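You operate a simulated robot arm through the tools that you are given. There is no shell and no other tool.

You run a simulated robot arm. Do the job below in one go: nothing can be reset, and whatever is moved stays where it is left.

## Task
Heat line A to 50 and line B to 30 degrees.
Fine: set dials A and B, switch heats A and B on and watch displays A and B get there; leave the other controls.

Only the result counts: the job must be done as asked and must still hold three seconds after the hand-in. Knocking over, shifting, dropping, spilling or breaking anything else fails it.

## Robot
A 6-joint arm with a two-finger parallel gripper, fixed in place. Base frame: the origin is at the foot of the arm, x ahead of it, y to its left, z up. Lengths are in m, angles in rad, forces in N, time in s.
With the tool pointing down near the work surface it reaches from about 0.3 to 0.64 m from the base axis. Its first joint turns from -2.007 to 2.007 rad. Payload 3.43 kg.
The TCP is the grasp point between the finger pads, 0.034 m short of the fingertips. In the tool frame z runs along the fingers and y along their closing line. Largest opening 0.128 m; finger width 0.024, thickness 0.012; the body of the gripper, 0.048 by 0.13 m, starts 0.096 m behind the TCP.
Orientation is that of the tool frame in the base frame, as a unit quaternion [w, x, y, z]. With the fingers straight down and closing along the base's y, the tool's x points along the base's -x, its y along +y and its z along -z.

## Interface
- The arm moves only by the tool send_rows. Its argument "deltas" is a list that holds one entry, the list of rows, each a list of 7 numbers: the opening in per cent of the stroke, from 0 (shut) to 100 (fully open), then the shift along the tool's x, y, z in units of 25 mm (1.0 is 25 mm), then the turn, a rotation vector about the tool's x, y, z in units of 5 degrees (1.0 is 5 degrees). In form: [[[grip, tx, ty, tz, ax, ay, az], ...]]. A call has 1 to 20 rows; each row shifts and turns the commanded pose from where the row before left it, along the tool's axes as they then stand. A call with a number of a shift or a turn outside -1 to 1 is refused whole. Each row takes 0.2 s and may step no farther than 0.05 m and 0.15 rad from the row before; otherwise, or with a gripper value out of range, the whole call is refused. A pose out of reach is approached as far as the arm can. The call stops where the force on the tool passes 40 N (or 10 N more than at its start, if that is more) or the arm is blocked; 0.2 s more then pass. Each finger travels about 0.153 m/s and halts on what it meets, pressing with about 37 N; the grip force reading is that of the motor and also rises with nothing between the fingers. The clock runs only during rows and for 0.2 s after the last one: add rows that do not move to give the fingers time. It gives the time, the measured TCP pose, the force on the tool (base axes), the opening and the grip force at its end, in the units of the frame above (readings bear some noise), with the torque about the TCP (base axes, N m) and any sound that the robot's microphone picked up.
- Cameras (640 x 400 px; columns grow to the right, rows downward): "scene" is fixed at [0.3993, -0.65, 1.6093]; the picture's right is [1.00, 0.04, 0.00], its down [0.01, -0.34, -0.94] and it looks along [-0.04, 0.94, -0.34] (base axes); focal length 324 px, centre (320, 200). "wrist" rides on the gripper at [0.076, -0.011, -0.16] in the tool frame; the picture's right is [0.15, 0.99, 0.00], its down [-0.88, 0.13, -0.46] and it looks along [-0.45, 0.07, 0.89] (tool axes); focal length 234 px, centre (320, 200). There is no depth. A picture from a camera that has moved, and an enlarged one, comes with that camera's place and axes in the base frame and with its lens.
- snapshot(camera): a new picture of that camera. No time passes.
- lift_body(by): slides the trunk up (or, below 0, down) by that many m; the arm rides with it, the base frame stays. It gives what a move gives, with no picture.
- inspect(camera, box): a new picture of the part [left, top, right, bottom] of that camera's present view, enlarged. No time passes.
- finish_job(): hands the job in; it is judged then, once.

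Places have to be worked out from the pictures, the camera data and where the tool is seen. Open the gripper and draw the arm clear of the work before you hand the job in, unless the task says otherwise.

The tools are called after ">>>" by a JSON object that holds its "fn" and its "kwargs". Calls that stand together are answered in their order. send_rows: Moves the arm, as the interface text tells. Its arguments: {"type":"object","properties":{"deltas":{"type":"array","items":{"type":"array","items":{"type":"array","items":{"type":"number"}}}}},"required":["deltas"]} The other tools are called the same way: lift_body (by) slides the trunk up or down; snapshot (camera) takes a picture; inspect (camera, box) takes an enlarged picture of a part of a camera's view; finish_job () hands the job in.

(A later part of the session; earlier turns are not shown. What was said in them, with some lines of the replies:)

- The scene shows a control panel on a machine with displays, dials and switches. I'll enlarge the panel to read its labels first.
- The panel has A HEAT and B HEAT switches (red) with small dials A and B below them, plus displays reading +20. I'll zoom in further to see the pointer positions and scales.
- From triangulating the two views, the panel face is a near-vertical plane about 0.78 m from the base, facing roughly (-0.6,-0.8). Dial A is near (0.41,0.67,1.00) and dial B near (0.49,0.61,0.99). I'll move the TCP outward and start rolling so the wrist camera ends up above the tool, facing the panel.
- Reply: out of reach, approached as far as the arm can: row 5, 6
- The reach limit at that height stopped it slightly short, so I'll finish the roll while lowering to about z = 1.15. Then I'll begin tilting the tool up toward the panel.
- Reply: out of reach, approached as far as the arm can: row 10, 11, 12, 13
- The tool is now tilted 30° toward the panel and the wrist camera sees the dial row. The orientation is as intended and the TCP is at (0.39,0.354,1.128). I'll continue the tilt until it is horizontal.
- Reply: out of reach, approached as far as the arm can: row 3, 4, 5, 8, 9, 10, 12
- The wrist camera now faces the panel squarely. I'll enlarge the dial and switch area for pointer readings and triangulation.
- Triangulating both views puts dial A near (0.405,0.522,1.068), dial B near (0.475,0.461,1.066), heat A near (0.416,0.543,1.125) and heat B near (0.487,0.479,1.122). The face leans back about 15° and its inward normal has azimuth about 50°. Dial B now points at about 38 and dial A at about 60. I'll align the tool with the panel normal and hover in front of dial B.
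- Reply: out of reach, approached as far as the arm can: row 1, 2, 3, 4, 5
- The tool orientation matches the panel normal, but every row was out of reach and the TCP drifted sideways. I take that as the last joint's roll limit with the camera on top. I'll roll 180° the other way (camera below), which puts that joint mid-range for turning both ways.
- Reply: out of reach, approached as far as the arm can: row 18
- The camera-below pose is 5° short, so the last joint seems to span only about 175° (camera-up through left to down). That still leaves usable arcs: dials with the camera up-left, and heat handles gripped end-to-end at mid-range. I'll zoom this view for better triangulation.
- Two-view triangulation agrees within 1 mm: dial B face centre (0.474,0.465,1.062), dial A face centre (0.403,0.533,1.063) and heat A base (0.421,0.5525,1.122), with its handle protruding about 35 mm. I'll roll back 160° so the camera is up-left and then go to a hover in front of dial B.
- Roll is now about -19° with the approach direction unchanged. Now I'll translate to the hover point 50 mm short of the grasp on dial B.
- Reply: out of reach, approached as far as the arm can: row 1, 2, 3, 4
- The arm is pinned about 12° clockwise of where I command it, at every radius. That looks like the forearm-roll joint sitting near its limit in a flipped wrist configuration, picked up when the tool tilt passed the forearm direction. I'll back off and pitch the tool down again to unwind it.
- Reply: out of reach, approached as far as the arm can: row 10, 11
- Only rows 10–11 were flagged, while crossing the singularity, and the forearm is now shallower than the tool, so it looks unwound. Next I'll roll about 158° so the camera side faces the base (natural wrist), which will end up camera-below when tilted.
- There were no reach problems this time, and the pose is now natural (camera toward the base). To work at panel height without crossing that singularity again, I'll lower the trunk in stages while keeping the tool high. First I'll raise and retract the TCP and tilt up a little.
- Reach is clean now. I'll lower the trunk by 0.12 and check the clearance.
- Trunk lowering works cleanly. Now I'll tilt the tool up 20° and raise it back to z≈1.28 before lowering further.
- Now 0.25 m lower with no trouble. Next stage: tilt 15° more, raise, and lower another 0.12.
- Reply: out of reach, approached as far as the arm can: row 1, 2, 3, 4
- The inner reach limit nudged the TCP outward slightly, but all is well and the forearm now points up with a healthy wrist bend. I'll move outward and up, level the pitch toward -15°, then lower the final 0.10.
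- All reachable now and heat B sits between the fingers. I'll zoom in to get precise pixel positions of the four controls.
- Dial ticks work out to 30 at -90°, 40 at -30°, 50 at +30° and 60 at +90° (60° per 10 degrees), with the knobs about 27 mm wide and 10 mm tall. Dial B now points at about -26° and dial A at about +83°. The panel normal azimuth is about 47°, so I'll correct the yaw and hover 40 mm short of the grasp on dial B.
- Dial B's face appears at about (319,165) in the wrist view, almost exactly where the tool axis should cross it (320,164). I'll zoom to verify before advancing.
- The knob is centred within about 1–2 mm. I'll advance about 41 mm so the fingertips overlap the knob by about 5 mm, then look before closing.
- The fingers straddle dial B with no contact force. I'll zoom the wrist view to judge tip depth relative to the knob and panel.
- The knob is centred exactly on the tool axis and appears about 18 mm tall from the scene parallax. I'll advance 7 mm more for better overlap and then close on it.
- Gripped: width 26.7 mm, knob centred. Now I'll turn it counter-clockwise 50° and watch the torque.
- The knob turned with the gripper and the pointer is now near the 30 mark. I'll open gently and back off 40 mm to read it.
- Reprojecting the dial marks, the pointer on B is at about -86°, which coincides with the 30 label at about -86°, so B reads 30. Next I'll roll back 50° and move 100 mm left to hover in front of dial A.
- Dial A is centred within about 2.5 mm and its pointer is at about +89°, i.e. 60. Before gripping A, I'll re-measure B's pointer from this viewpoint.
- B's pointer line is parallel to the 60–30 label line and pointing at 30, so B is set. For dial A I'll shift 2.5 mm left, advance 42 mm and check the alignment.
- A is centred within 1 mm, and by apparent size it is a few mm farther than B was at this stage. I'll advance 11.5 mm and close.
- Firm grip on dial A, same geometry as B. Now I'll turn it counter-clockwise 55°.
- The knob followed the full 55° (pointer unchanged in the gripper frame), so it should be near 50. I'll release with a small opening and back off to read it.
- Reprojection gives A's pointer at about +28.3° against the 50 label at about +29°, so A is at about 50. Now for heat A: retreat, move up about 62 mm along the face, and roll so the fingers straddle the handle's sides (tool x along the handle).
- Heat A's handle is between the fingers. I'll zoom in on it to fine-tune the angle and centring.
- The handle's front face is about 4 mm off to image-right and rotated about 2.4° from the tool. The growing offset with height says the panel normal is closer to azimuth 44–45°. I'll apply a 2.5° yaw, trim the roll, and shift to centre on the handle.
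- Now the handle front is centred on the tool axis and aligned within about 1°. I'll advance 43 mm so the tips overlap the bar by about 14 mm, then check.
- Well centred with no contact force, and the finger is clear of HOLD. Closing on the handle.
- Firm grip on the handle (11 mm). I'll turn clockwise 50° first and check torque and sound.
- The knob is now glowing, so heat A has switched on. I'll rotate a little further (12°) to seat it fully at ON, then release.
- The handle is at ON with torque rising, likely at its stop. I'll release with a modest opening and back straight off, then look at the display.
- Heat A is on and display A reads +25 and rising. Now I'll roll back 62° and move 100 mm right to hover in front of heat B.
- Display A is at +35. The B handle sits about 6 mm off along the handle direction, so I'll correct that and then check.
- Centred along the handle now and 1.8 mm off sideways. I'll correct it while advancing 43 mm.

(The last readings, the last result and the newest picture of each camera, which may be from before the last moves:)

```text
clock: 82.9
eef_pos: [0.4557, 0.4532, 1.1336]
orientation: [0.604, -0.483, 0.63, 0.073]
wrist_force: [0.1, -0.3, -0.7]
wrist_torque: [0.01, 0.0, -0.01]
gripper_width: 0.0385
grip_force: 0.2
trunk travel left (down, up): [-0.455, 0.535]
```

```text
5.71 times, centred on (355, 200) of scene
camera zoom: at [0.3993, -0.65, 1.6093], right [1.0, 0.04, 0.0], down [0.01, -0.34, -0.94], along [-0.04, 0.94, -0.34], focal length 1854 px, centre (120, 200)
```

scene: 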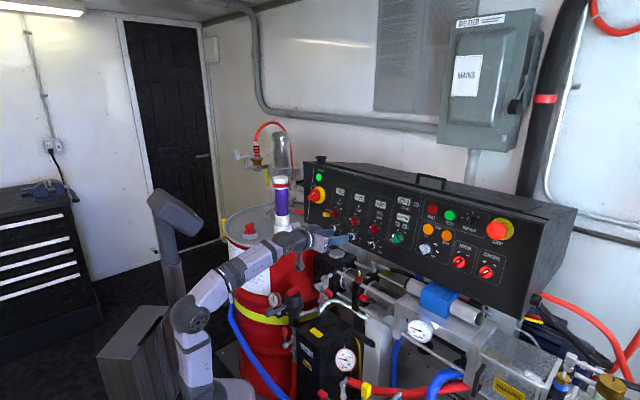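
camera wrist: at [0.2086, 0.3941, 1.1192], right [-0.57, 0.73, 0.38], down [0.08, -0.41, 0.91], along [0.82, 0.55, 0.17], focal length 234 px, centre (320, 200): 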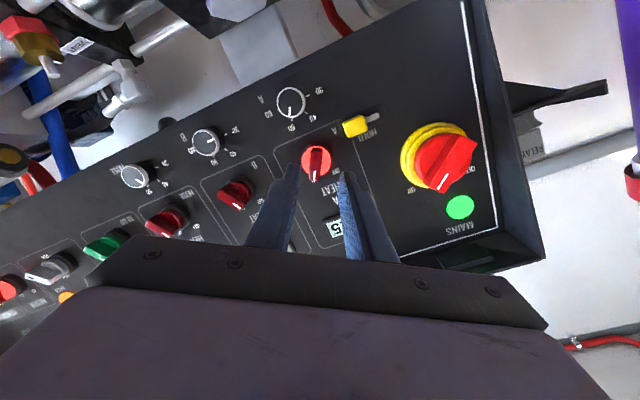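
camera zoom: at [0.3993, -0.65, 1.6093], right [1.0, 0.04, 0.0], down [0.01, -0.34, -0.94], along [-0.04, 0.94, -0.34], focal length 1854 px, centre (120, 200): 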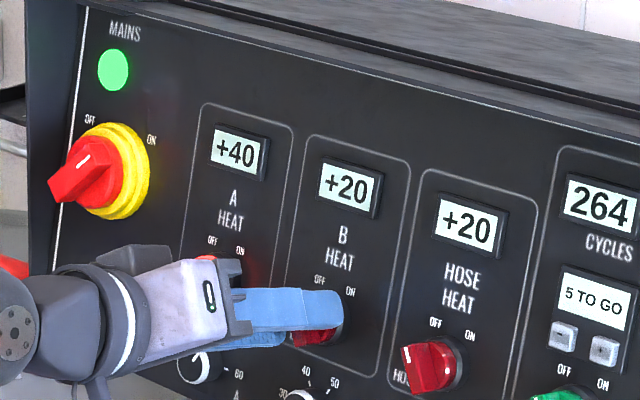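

Aligned like heat A was; display A reads +40. I'll close and turn clockwise 60°.

>>> {"fn": "send_rows", "kwargs": {"deltas": [[[3, 0, 0, 0, 0, 0, 0], [3, 0, 0, 0, 0, 0, 0], [3, 0, 0, 0, 0, 0, 0]]]}}

>>> {"fn": "send_rows", "kwargs": {"deltas": [[[3, 0, 0, 0, 0, 0, 1], [3, 0, 0, 0, 0, 0, 1], [3, 0, 0, 0, 0, 0, 1], [3, 0, 0, 0, 0, 0, 1], [3, 0, 0, 0, 0, 0, 1], [3, 0, 0, 0, 0, 0, 1], [3, 0, 0, 0, 0, 0, 1], [3, 0, 0, 0, 0, 0, 1], [3, 0, 0, 0, 0, 0, 1], [3, 0, 0, 0, 0, 0, 1], [3, 0, 0, 0, 0, 0, 1], [3, 0, 0, 0, 0, 0, 1], [3, 0, 0, 0, 0, 0, 0.4]]]}}

>>> {"fn": "inspect", "kwargs": {"camera": "wrist", "box": [256, 140, 384, 220]}}

>>> {"fn": "inspect", "kwargs": {"camera": "scene", "box": [310, 165, 400, 235]}}

```text
clock: 83.7
eef_pos: [0.4582, 0.452, 1.1346]
orientation: [0.604, -0.483, 0.63, 0.074]
wrist_force: [11.0, 0.7, 7.5]
wrist_torque: [-0.01, -0.22, -0.7]
gripper_width: 0.0304
grip_force: 45.4
trunk travel left (down, up): [-0.455, 0.535]
```

```text
clock: 86.5
eef_pos: [0.4565, 0.4489, 1.1334]
orientation: [0.479, -0.091, 0.79, 0.372]
wrist_force: [-0.6, -10.6, 4.4]
wrist_torque: [-0.72, -0.7, 0.87]
gripper_width: 0.0115
grip_force: 45.0
trunk travel left (down, up): [-0.455, 0.535]
```

```text
5.00 times, centred on (320, 180) of wrist
camera zoom: at [0.3116, 0.3488, 1.1073], right [-0.57, 0.73, 0.38], down [0.08, -0.4, 0.91], along [0.82, 0.55, 0.17], focal length 1171 px, centre (320, 300)
```

zoom: 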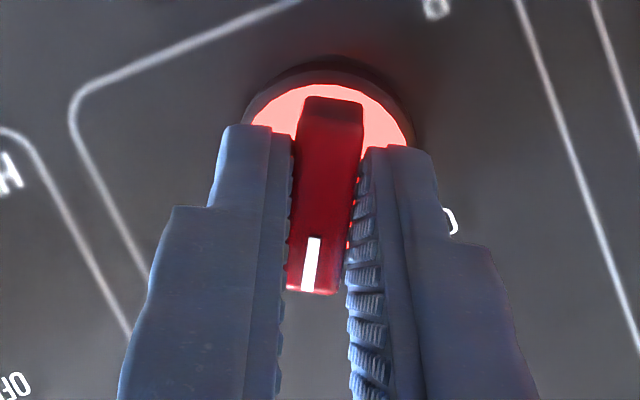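

```text
5.71 times, centred on (355, 200) of scene
camera zoom: at [0.3993, -0.65, 1.6093], right [1.0, 0.04, 0.0], down [0.01, -0.34, -0.94], along [-0.04, 0.94, -0.34], focal length 1854 px, centre (120, 200)
```

zoom: 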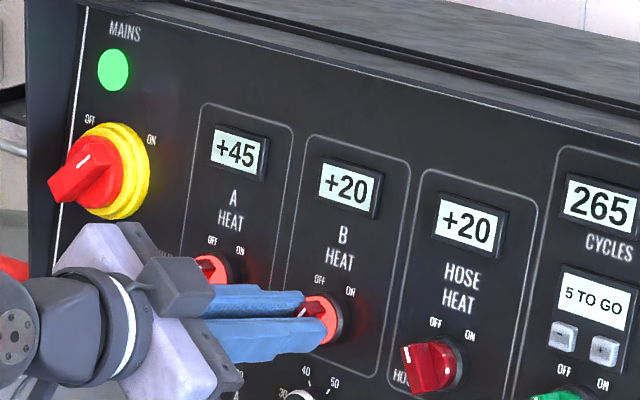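

Heat B is lit (ON) and display A reads +45. I'll release and back straight off.

>>> {"fn": "send_rows", "kwargs": {"deltas": [[[26, 0, 0, 0, 0, 0, 0], [26, 0, 0, 0, 0, 0, 0], [26, 0, 0, -0.9, 0, 0, 0], [26, 0, 0, -0.9, 0, 0, 0], [26, 0, 0, -0.9, 0, 0, 0], [26, 0, 0, 0, 0, 0, 0]]]}}

>>> {"fn": "inspect", "kwargs": {"camera": "scene", "box": [310, 165, 400, 235]}}

>>> {"fn": "snapshot", "kwargs": {"camera": "wrist"}}

```text
clock: 87.9
eef_pos: [0.4104, 0.404, 1.1495]
orientation: [0.479, -0.092, 0.789, 0.374]
wrist_force: [-0.6, 0.3, 1.4]
wrist_torque: [0.02, 0.0, 0.0]
gripper_width: 0.0332
grip_force: 0.1
trunk travel left (down, up): [-0.455, 0.535]
```

```text
5.71 times, centred on (355, 200) of scene
camera zoom: at [0.3993, -0.65, 1.6093], right [1.0, 0.04, 0.0], down [0.01, -0.34, -0.94], along [-0.04, 0.94, -0.34], focal length 1854 px, centre (120, 200)
```

zoom: 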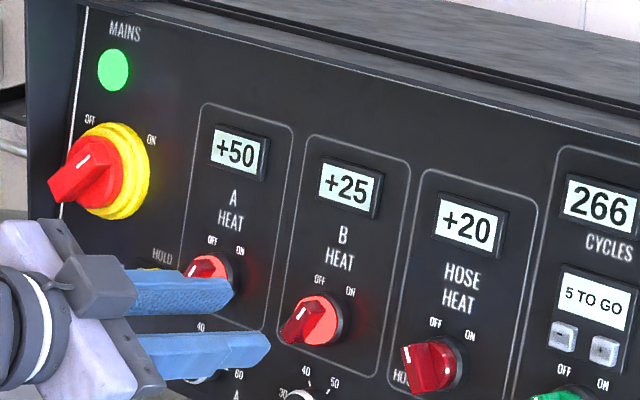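

```text
taken
camera wrist: at [0.267, 0.3052, 1.1248], right [-0.57, 0.73, 0.38], down [0.08, -0.41, 0.91], along [0.82, 0.55, 0.17], focal length 234 px, centre (320, 200)
```

wrist: 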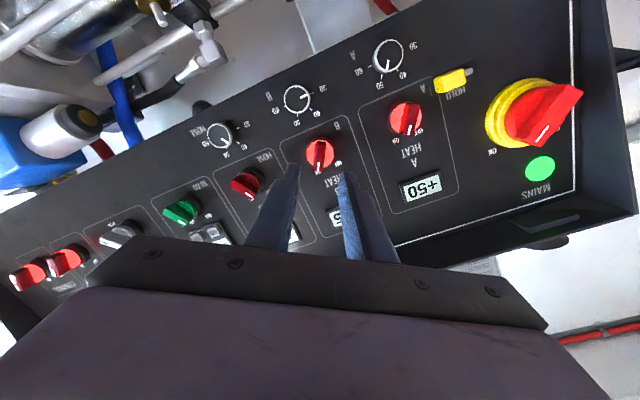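

Displays read A +50 and B +25. I'll retreat further and let some time pass to see where they settle.

>>> {"fn": "send_rows", "kwargs": {"deltas": [[[30, 0, 0, -0.8, 0, 0, 0], [30, 0, 0, -0.8, 0, 0, 0], [30, 0, 0, 0, 0, 0, 0], [30, 0, 0, 0, 0, 0, 0], [30, 0, 0, 0, 0, 0, 0], [30, 0, 0, 0, 0, 0, 0], [30, 0, 0, 0, 0, 0, 0], [30, 0, 0, 0, 0, 0, 0], [30, 0, 0, 0, 0, 0, 0], [30, 0, 0, 0, 0, 0, 0], [30, 0, 0, 0, 0, 0, 0], [30, 0, 0, 0, 0, 0, 0]]]}}

>>> {"fn": "snapshot", "kwargs": {"camera": "wrist"}}

>>> {"fn": "inspect", "kwargs": {"camera": "scene", "box": [310, 165, 400, 235]}}

```text
clock: 90.5
eef_pos: [0.3816, 0.3762, 1.161]
orientation: [0.479, -0.09, 0.789, 0.373]
wrist_force: [-0.5, 0.6, -0.2]
wrist_torque: [-0.01, -0.01, -0.03]
gripper_width: 0.0383
grip_force: 0.0
trunk travel left (down, up): [-0.455, 0.535]
```

```text
taken
camera wrist: at [0.2375, 0.2774, 1.1348], right [-0.57, 0.73, 0.38], down [0.08, -0.41, 0.91], along [0.82, 0.55, 0.17], focal length 234 px, centre (320, 200)
```

wrist: 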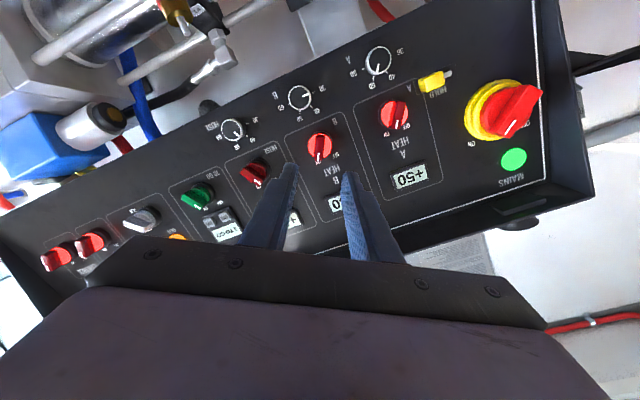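

```text
5.71 times, centred on (355, 200) of scene
camera zoom: at [0.3993, -0.65, 1.6093], right [1.0, 0.04, 0.0], down [0.01, -0.34, -0.94], along [-0.04, 0.94, -0.34], focal length 1854 px, centre (120, 200)
```

zoom: 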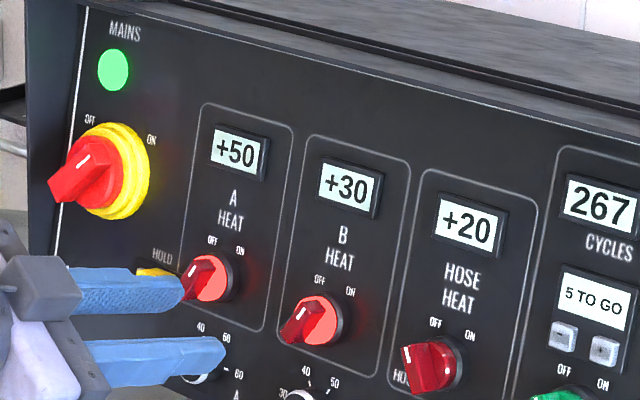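

Displays now read A +50 and B +30. I'll open the gripper, back off further, and wait longer to confirm both hold.

>>> {"fn": "send_rows", "kwargs": {"deltas": [[[30, 0, 0, -0.8, 0, 0, 0], [60, 0, 0, -0.8, 0, 0, 0], [100, 0, 0, 0, 0, 0, 0], [100, 0, 0, 0, 0, 0, 0], [100, 0, 0, 0, 0, 0, 0], [100, 0, 0, 0, 0, 0, 0], [100, 0, 0, 0, 0, 0, 0], [100, 0, 0, 0, 0, 0, 0], [100, 0, 0, 0, 0, 0, 0], [100, 0, 0, 0, 0, 0, 0], [100, 0, 0, 0, 0, 0, 0], [100, 0, 0, 0, 0, 0, 0], [100, 0, 0, 0, 0, 0, 0], [100, 0, 0, 0, 0, 0, 0], [100, 0, 0, 0, 0, 0, 0], [100, 0, 0, 0, 0, 0, 0], [100, 0, 0, 0, 0, 0, 0], [100, 0, 0, 0, 0, 0, 0], [100, 0, 0, 0, 0, 0, 0], [100, 0, 0, 0, 0, 0, 0]]]}}

>>> {"fn": "snapshot", "kwargs": {"camera": "scene"}}

>>> {"fn": "inspect", "kwargs": {"camera": "scene", "box": [310, 165, 400, 235]}}

>>> {"fn": "snapshot", "kwargs": {"camera": "wrist"}}

```text
clock: 94.7
eef_pos: [0.3538, 0.3492, 1.1704]
orientation: [0.479, -0.091, 0.789, 0.374]
wrist_force: [0.4, 0.4, 0.2]
wrist_torque: [0.04, -0.02, 0.0]
gripper_width: 0.1284
grip_force: 0.1
trunk travel left (down, up): [-0.455, 0.535]
```

```text
taken
```

scene: 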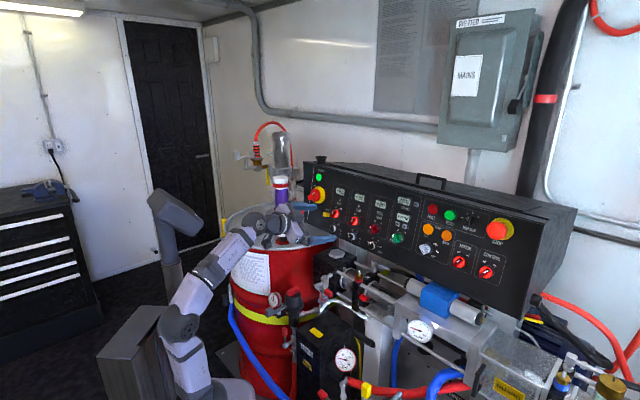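

```text
5.71 times, centred on (355, 200) of scene
camera zoom: at [0.3993, -0.65, 1.6093], right [1.0, 0.04, 0.0], down [0.01, -0.34, -0.94], along [-0.04, 0.94, -0.34], focal length 1854 px, centre (120, 200)
```

zoom: 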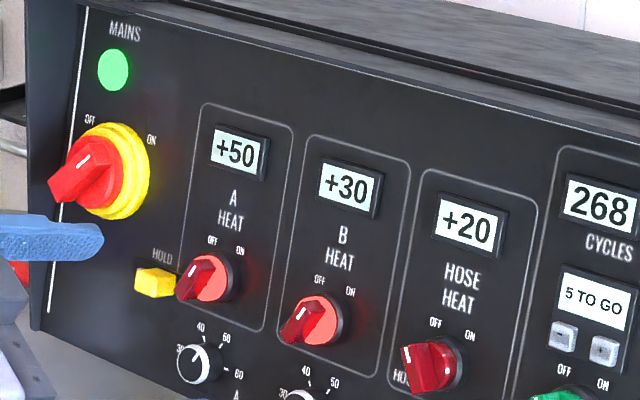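

```text
taken
camera wrist: at [0.2101, 0.2505, 1.1441], right [-0.57, 0.73, 0.38], down [0.08, -0.41, 0.91], along [0.82, 0.55, 0.17], focal length 234 px, centre (320, 200)
```

wrist: 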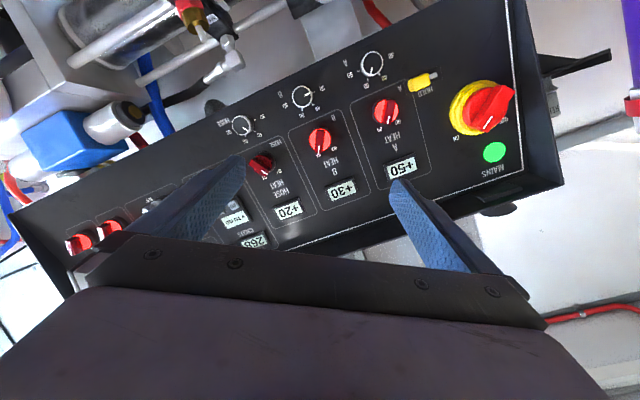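

Both displays hold at +50 and +30. I'll take a close look at the dials, switches and HOLD to make sure everything is as intended.

>>> {"fn": "inspect", "kwargs": {"camera": "wrist", "box": [270, 40, 450, 165]}}

>>> {"fn": "inspect", "kwargs": {"camera": "scene", "box": [315, 195, 385, 250]}}

>>> {"fn": "inspect", "kwargs": {"camera": "scene", "box": [400, 180, 540, 300]}}

```text
3.20 times, centred on (360, 102) of wrist
camera zoom: at [0.2101, 0.2505, 1.1441], right [-0.57, 0.73, 0.38], down [0.08, -0.41, 0.91], along [0.82, 0.55, 0.17], focal length 749 px, centre (192, 512)
```

zoom: 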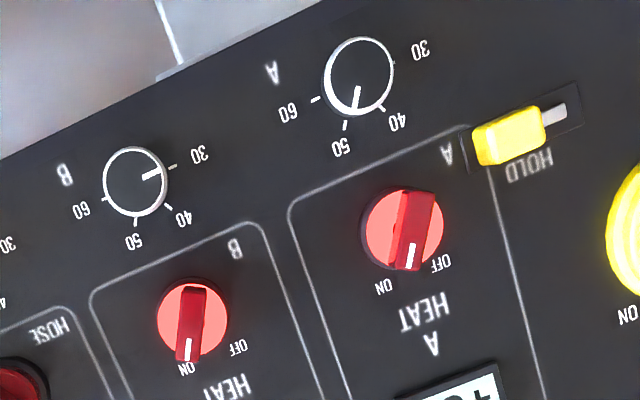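

```text
7.27 times, centred on (350, 222) of scene
camera zoom: at [0.3993, -0.65, 1.6093], right [1.0, 0.04, 0.0], down [0.01, -0.34, -0.94], along [-0.04, 0.94, -0.34], focal length 2359 px, centre (102, 36)
```

zoom: 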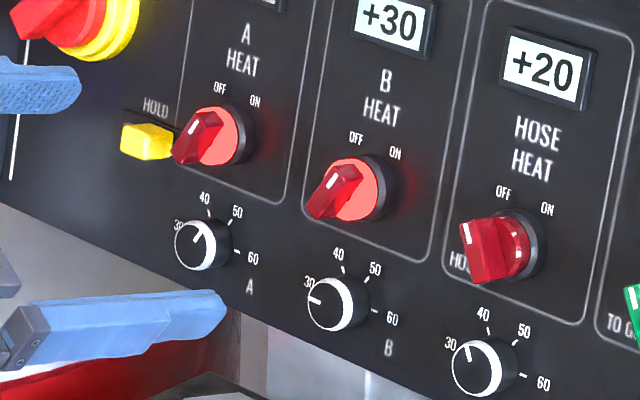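

```text
3.33 times, centred on (470, 240) of scene
camera zoom: at [0.3993, -0.65, 1.6093], right [1.0, 0.04, 0.0], down [0.01, -0.34, -0.94], along [-0.04, 0.94, -0.34], focal length 1081 px, centre (-180, 67)
```

zoom: 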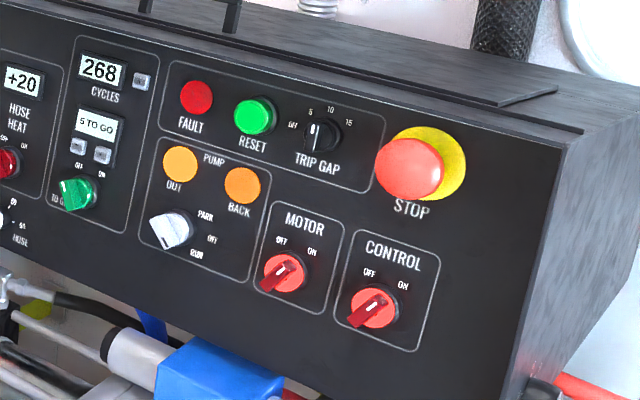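

Dials A and B point at 50 and 30, both heat switches are lit at ON, and HOLD and the other controls are unchanged. I'll wait a few more seconds to confirm the displays hold steady.

>>> {"fn": "send_rows", "kwargs": {"deltas": [[[100, 0, 0, -0.6, 0, 0, 0], [100, 0, 0, 0, 0, 0, 0], [100, 0, 0, 0, 0, 0, 0], [100, 0, 0, 0, 0, 0, 0], [100, 0, 0, 0, 0, 0, 0], [100, 0, 0, 0, 0, 0, 0], [100, 0, 0, 0, 0, 0, 0], [100, 0, 0, 0, 0, 0, 0], [100, 0, 0, 0, 0, 0, 0], [100, 0, 0, 0, 0, 0, 0], [100, 0, 0, 0, 0, 0, 0], [100, 0, 0, 0, 0, 0, 0], [100, 0, 0, 0, 0, 0, 0], [100, 0, 0, 0, 0, 0, 0], [100, 0, 0, 0, 0, 0, 0], [100, 0, 0, 0, 0, 0, 0], [100, 0, 0, 0, 0, 0, 0], [100, 0, 0, 0, 0, 0, 0], [100, 0, 0, 0, 0, 0, 0], [100, 0, 0, 0, 0, 0, 0]]]}}

>>> {"fn": "inspect", "kwargs": {"camera": "scene", "box": [300, 160, 420, 250]}}

>>> {"fn": "snapshot", "kwargs": {"camera": "scene"}}

```text
clock: 98.9
eef_pos: [0.343, 0.3391, 1.1754]
orientation: [0.479, -0.091, 0.789, 0.374]
wrist_force: [0.2, -0.2, 0.3]
wrist_torque: [0.02, 0.03, 0.01]
gripper_width: 0.1281
grip_force: 0.0
trunk travel left (down, up): [-0.455, 0.535]
```

```text
4.44 times, centred on (360, 205) of scene
camera zoom: at [0.3993, -0.65, 1.6093], right [1.0, 0.04, 0.0], down [0.01, -0.34, -0.94], along [-0.04, 0.94, -0.34], focal length 1442 px, centre (142, 178)
```

zoom: 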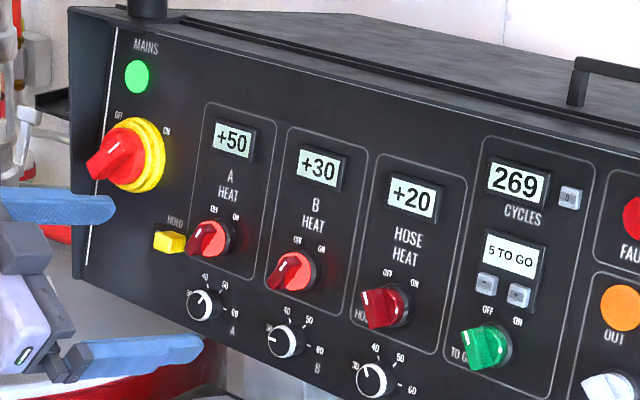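

```text
taken
```

scene: 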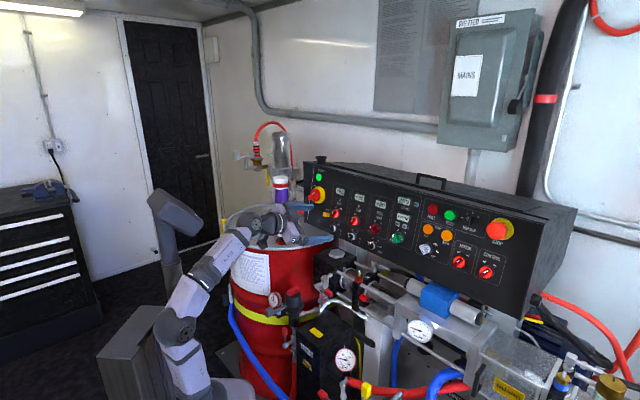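

Displays A +50 and B +30 have held for more than 8 s. Both heats are lit, the other controls are untouched, and the gripper is open and clear of the panel. Handing in.

>>> {"fn": "finish_job", "kwargs": {}}

```text
The job is handed in.
```

Line A is at 50 and line B is at 30. Both displays held those values for more than 8 seconds before I handed the job in; I have not seen a verdict on it.

- **Dials:** A is turned from 60 to 50, and B from 40 to 30.
- **Heats:** Both the A and B heat switches are ON and lit.
- **Other controls:** I didn't touch any of them, and HOLD, MAINS and the hose heat looked unchanged in the last pictures.
- **Display resolution:** The displays only ever showed multiples of 5. That means +50 and +30 confirm the targets to about that step, and the dial pointers line up with their marks to within roughly 2°.
- **Robot:** I lowered the trunk by 0.47 m to reach the panel and left it there. The gripper is open, with its fingertips about 15 cm from the panel.
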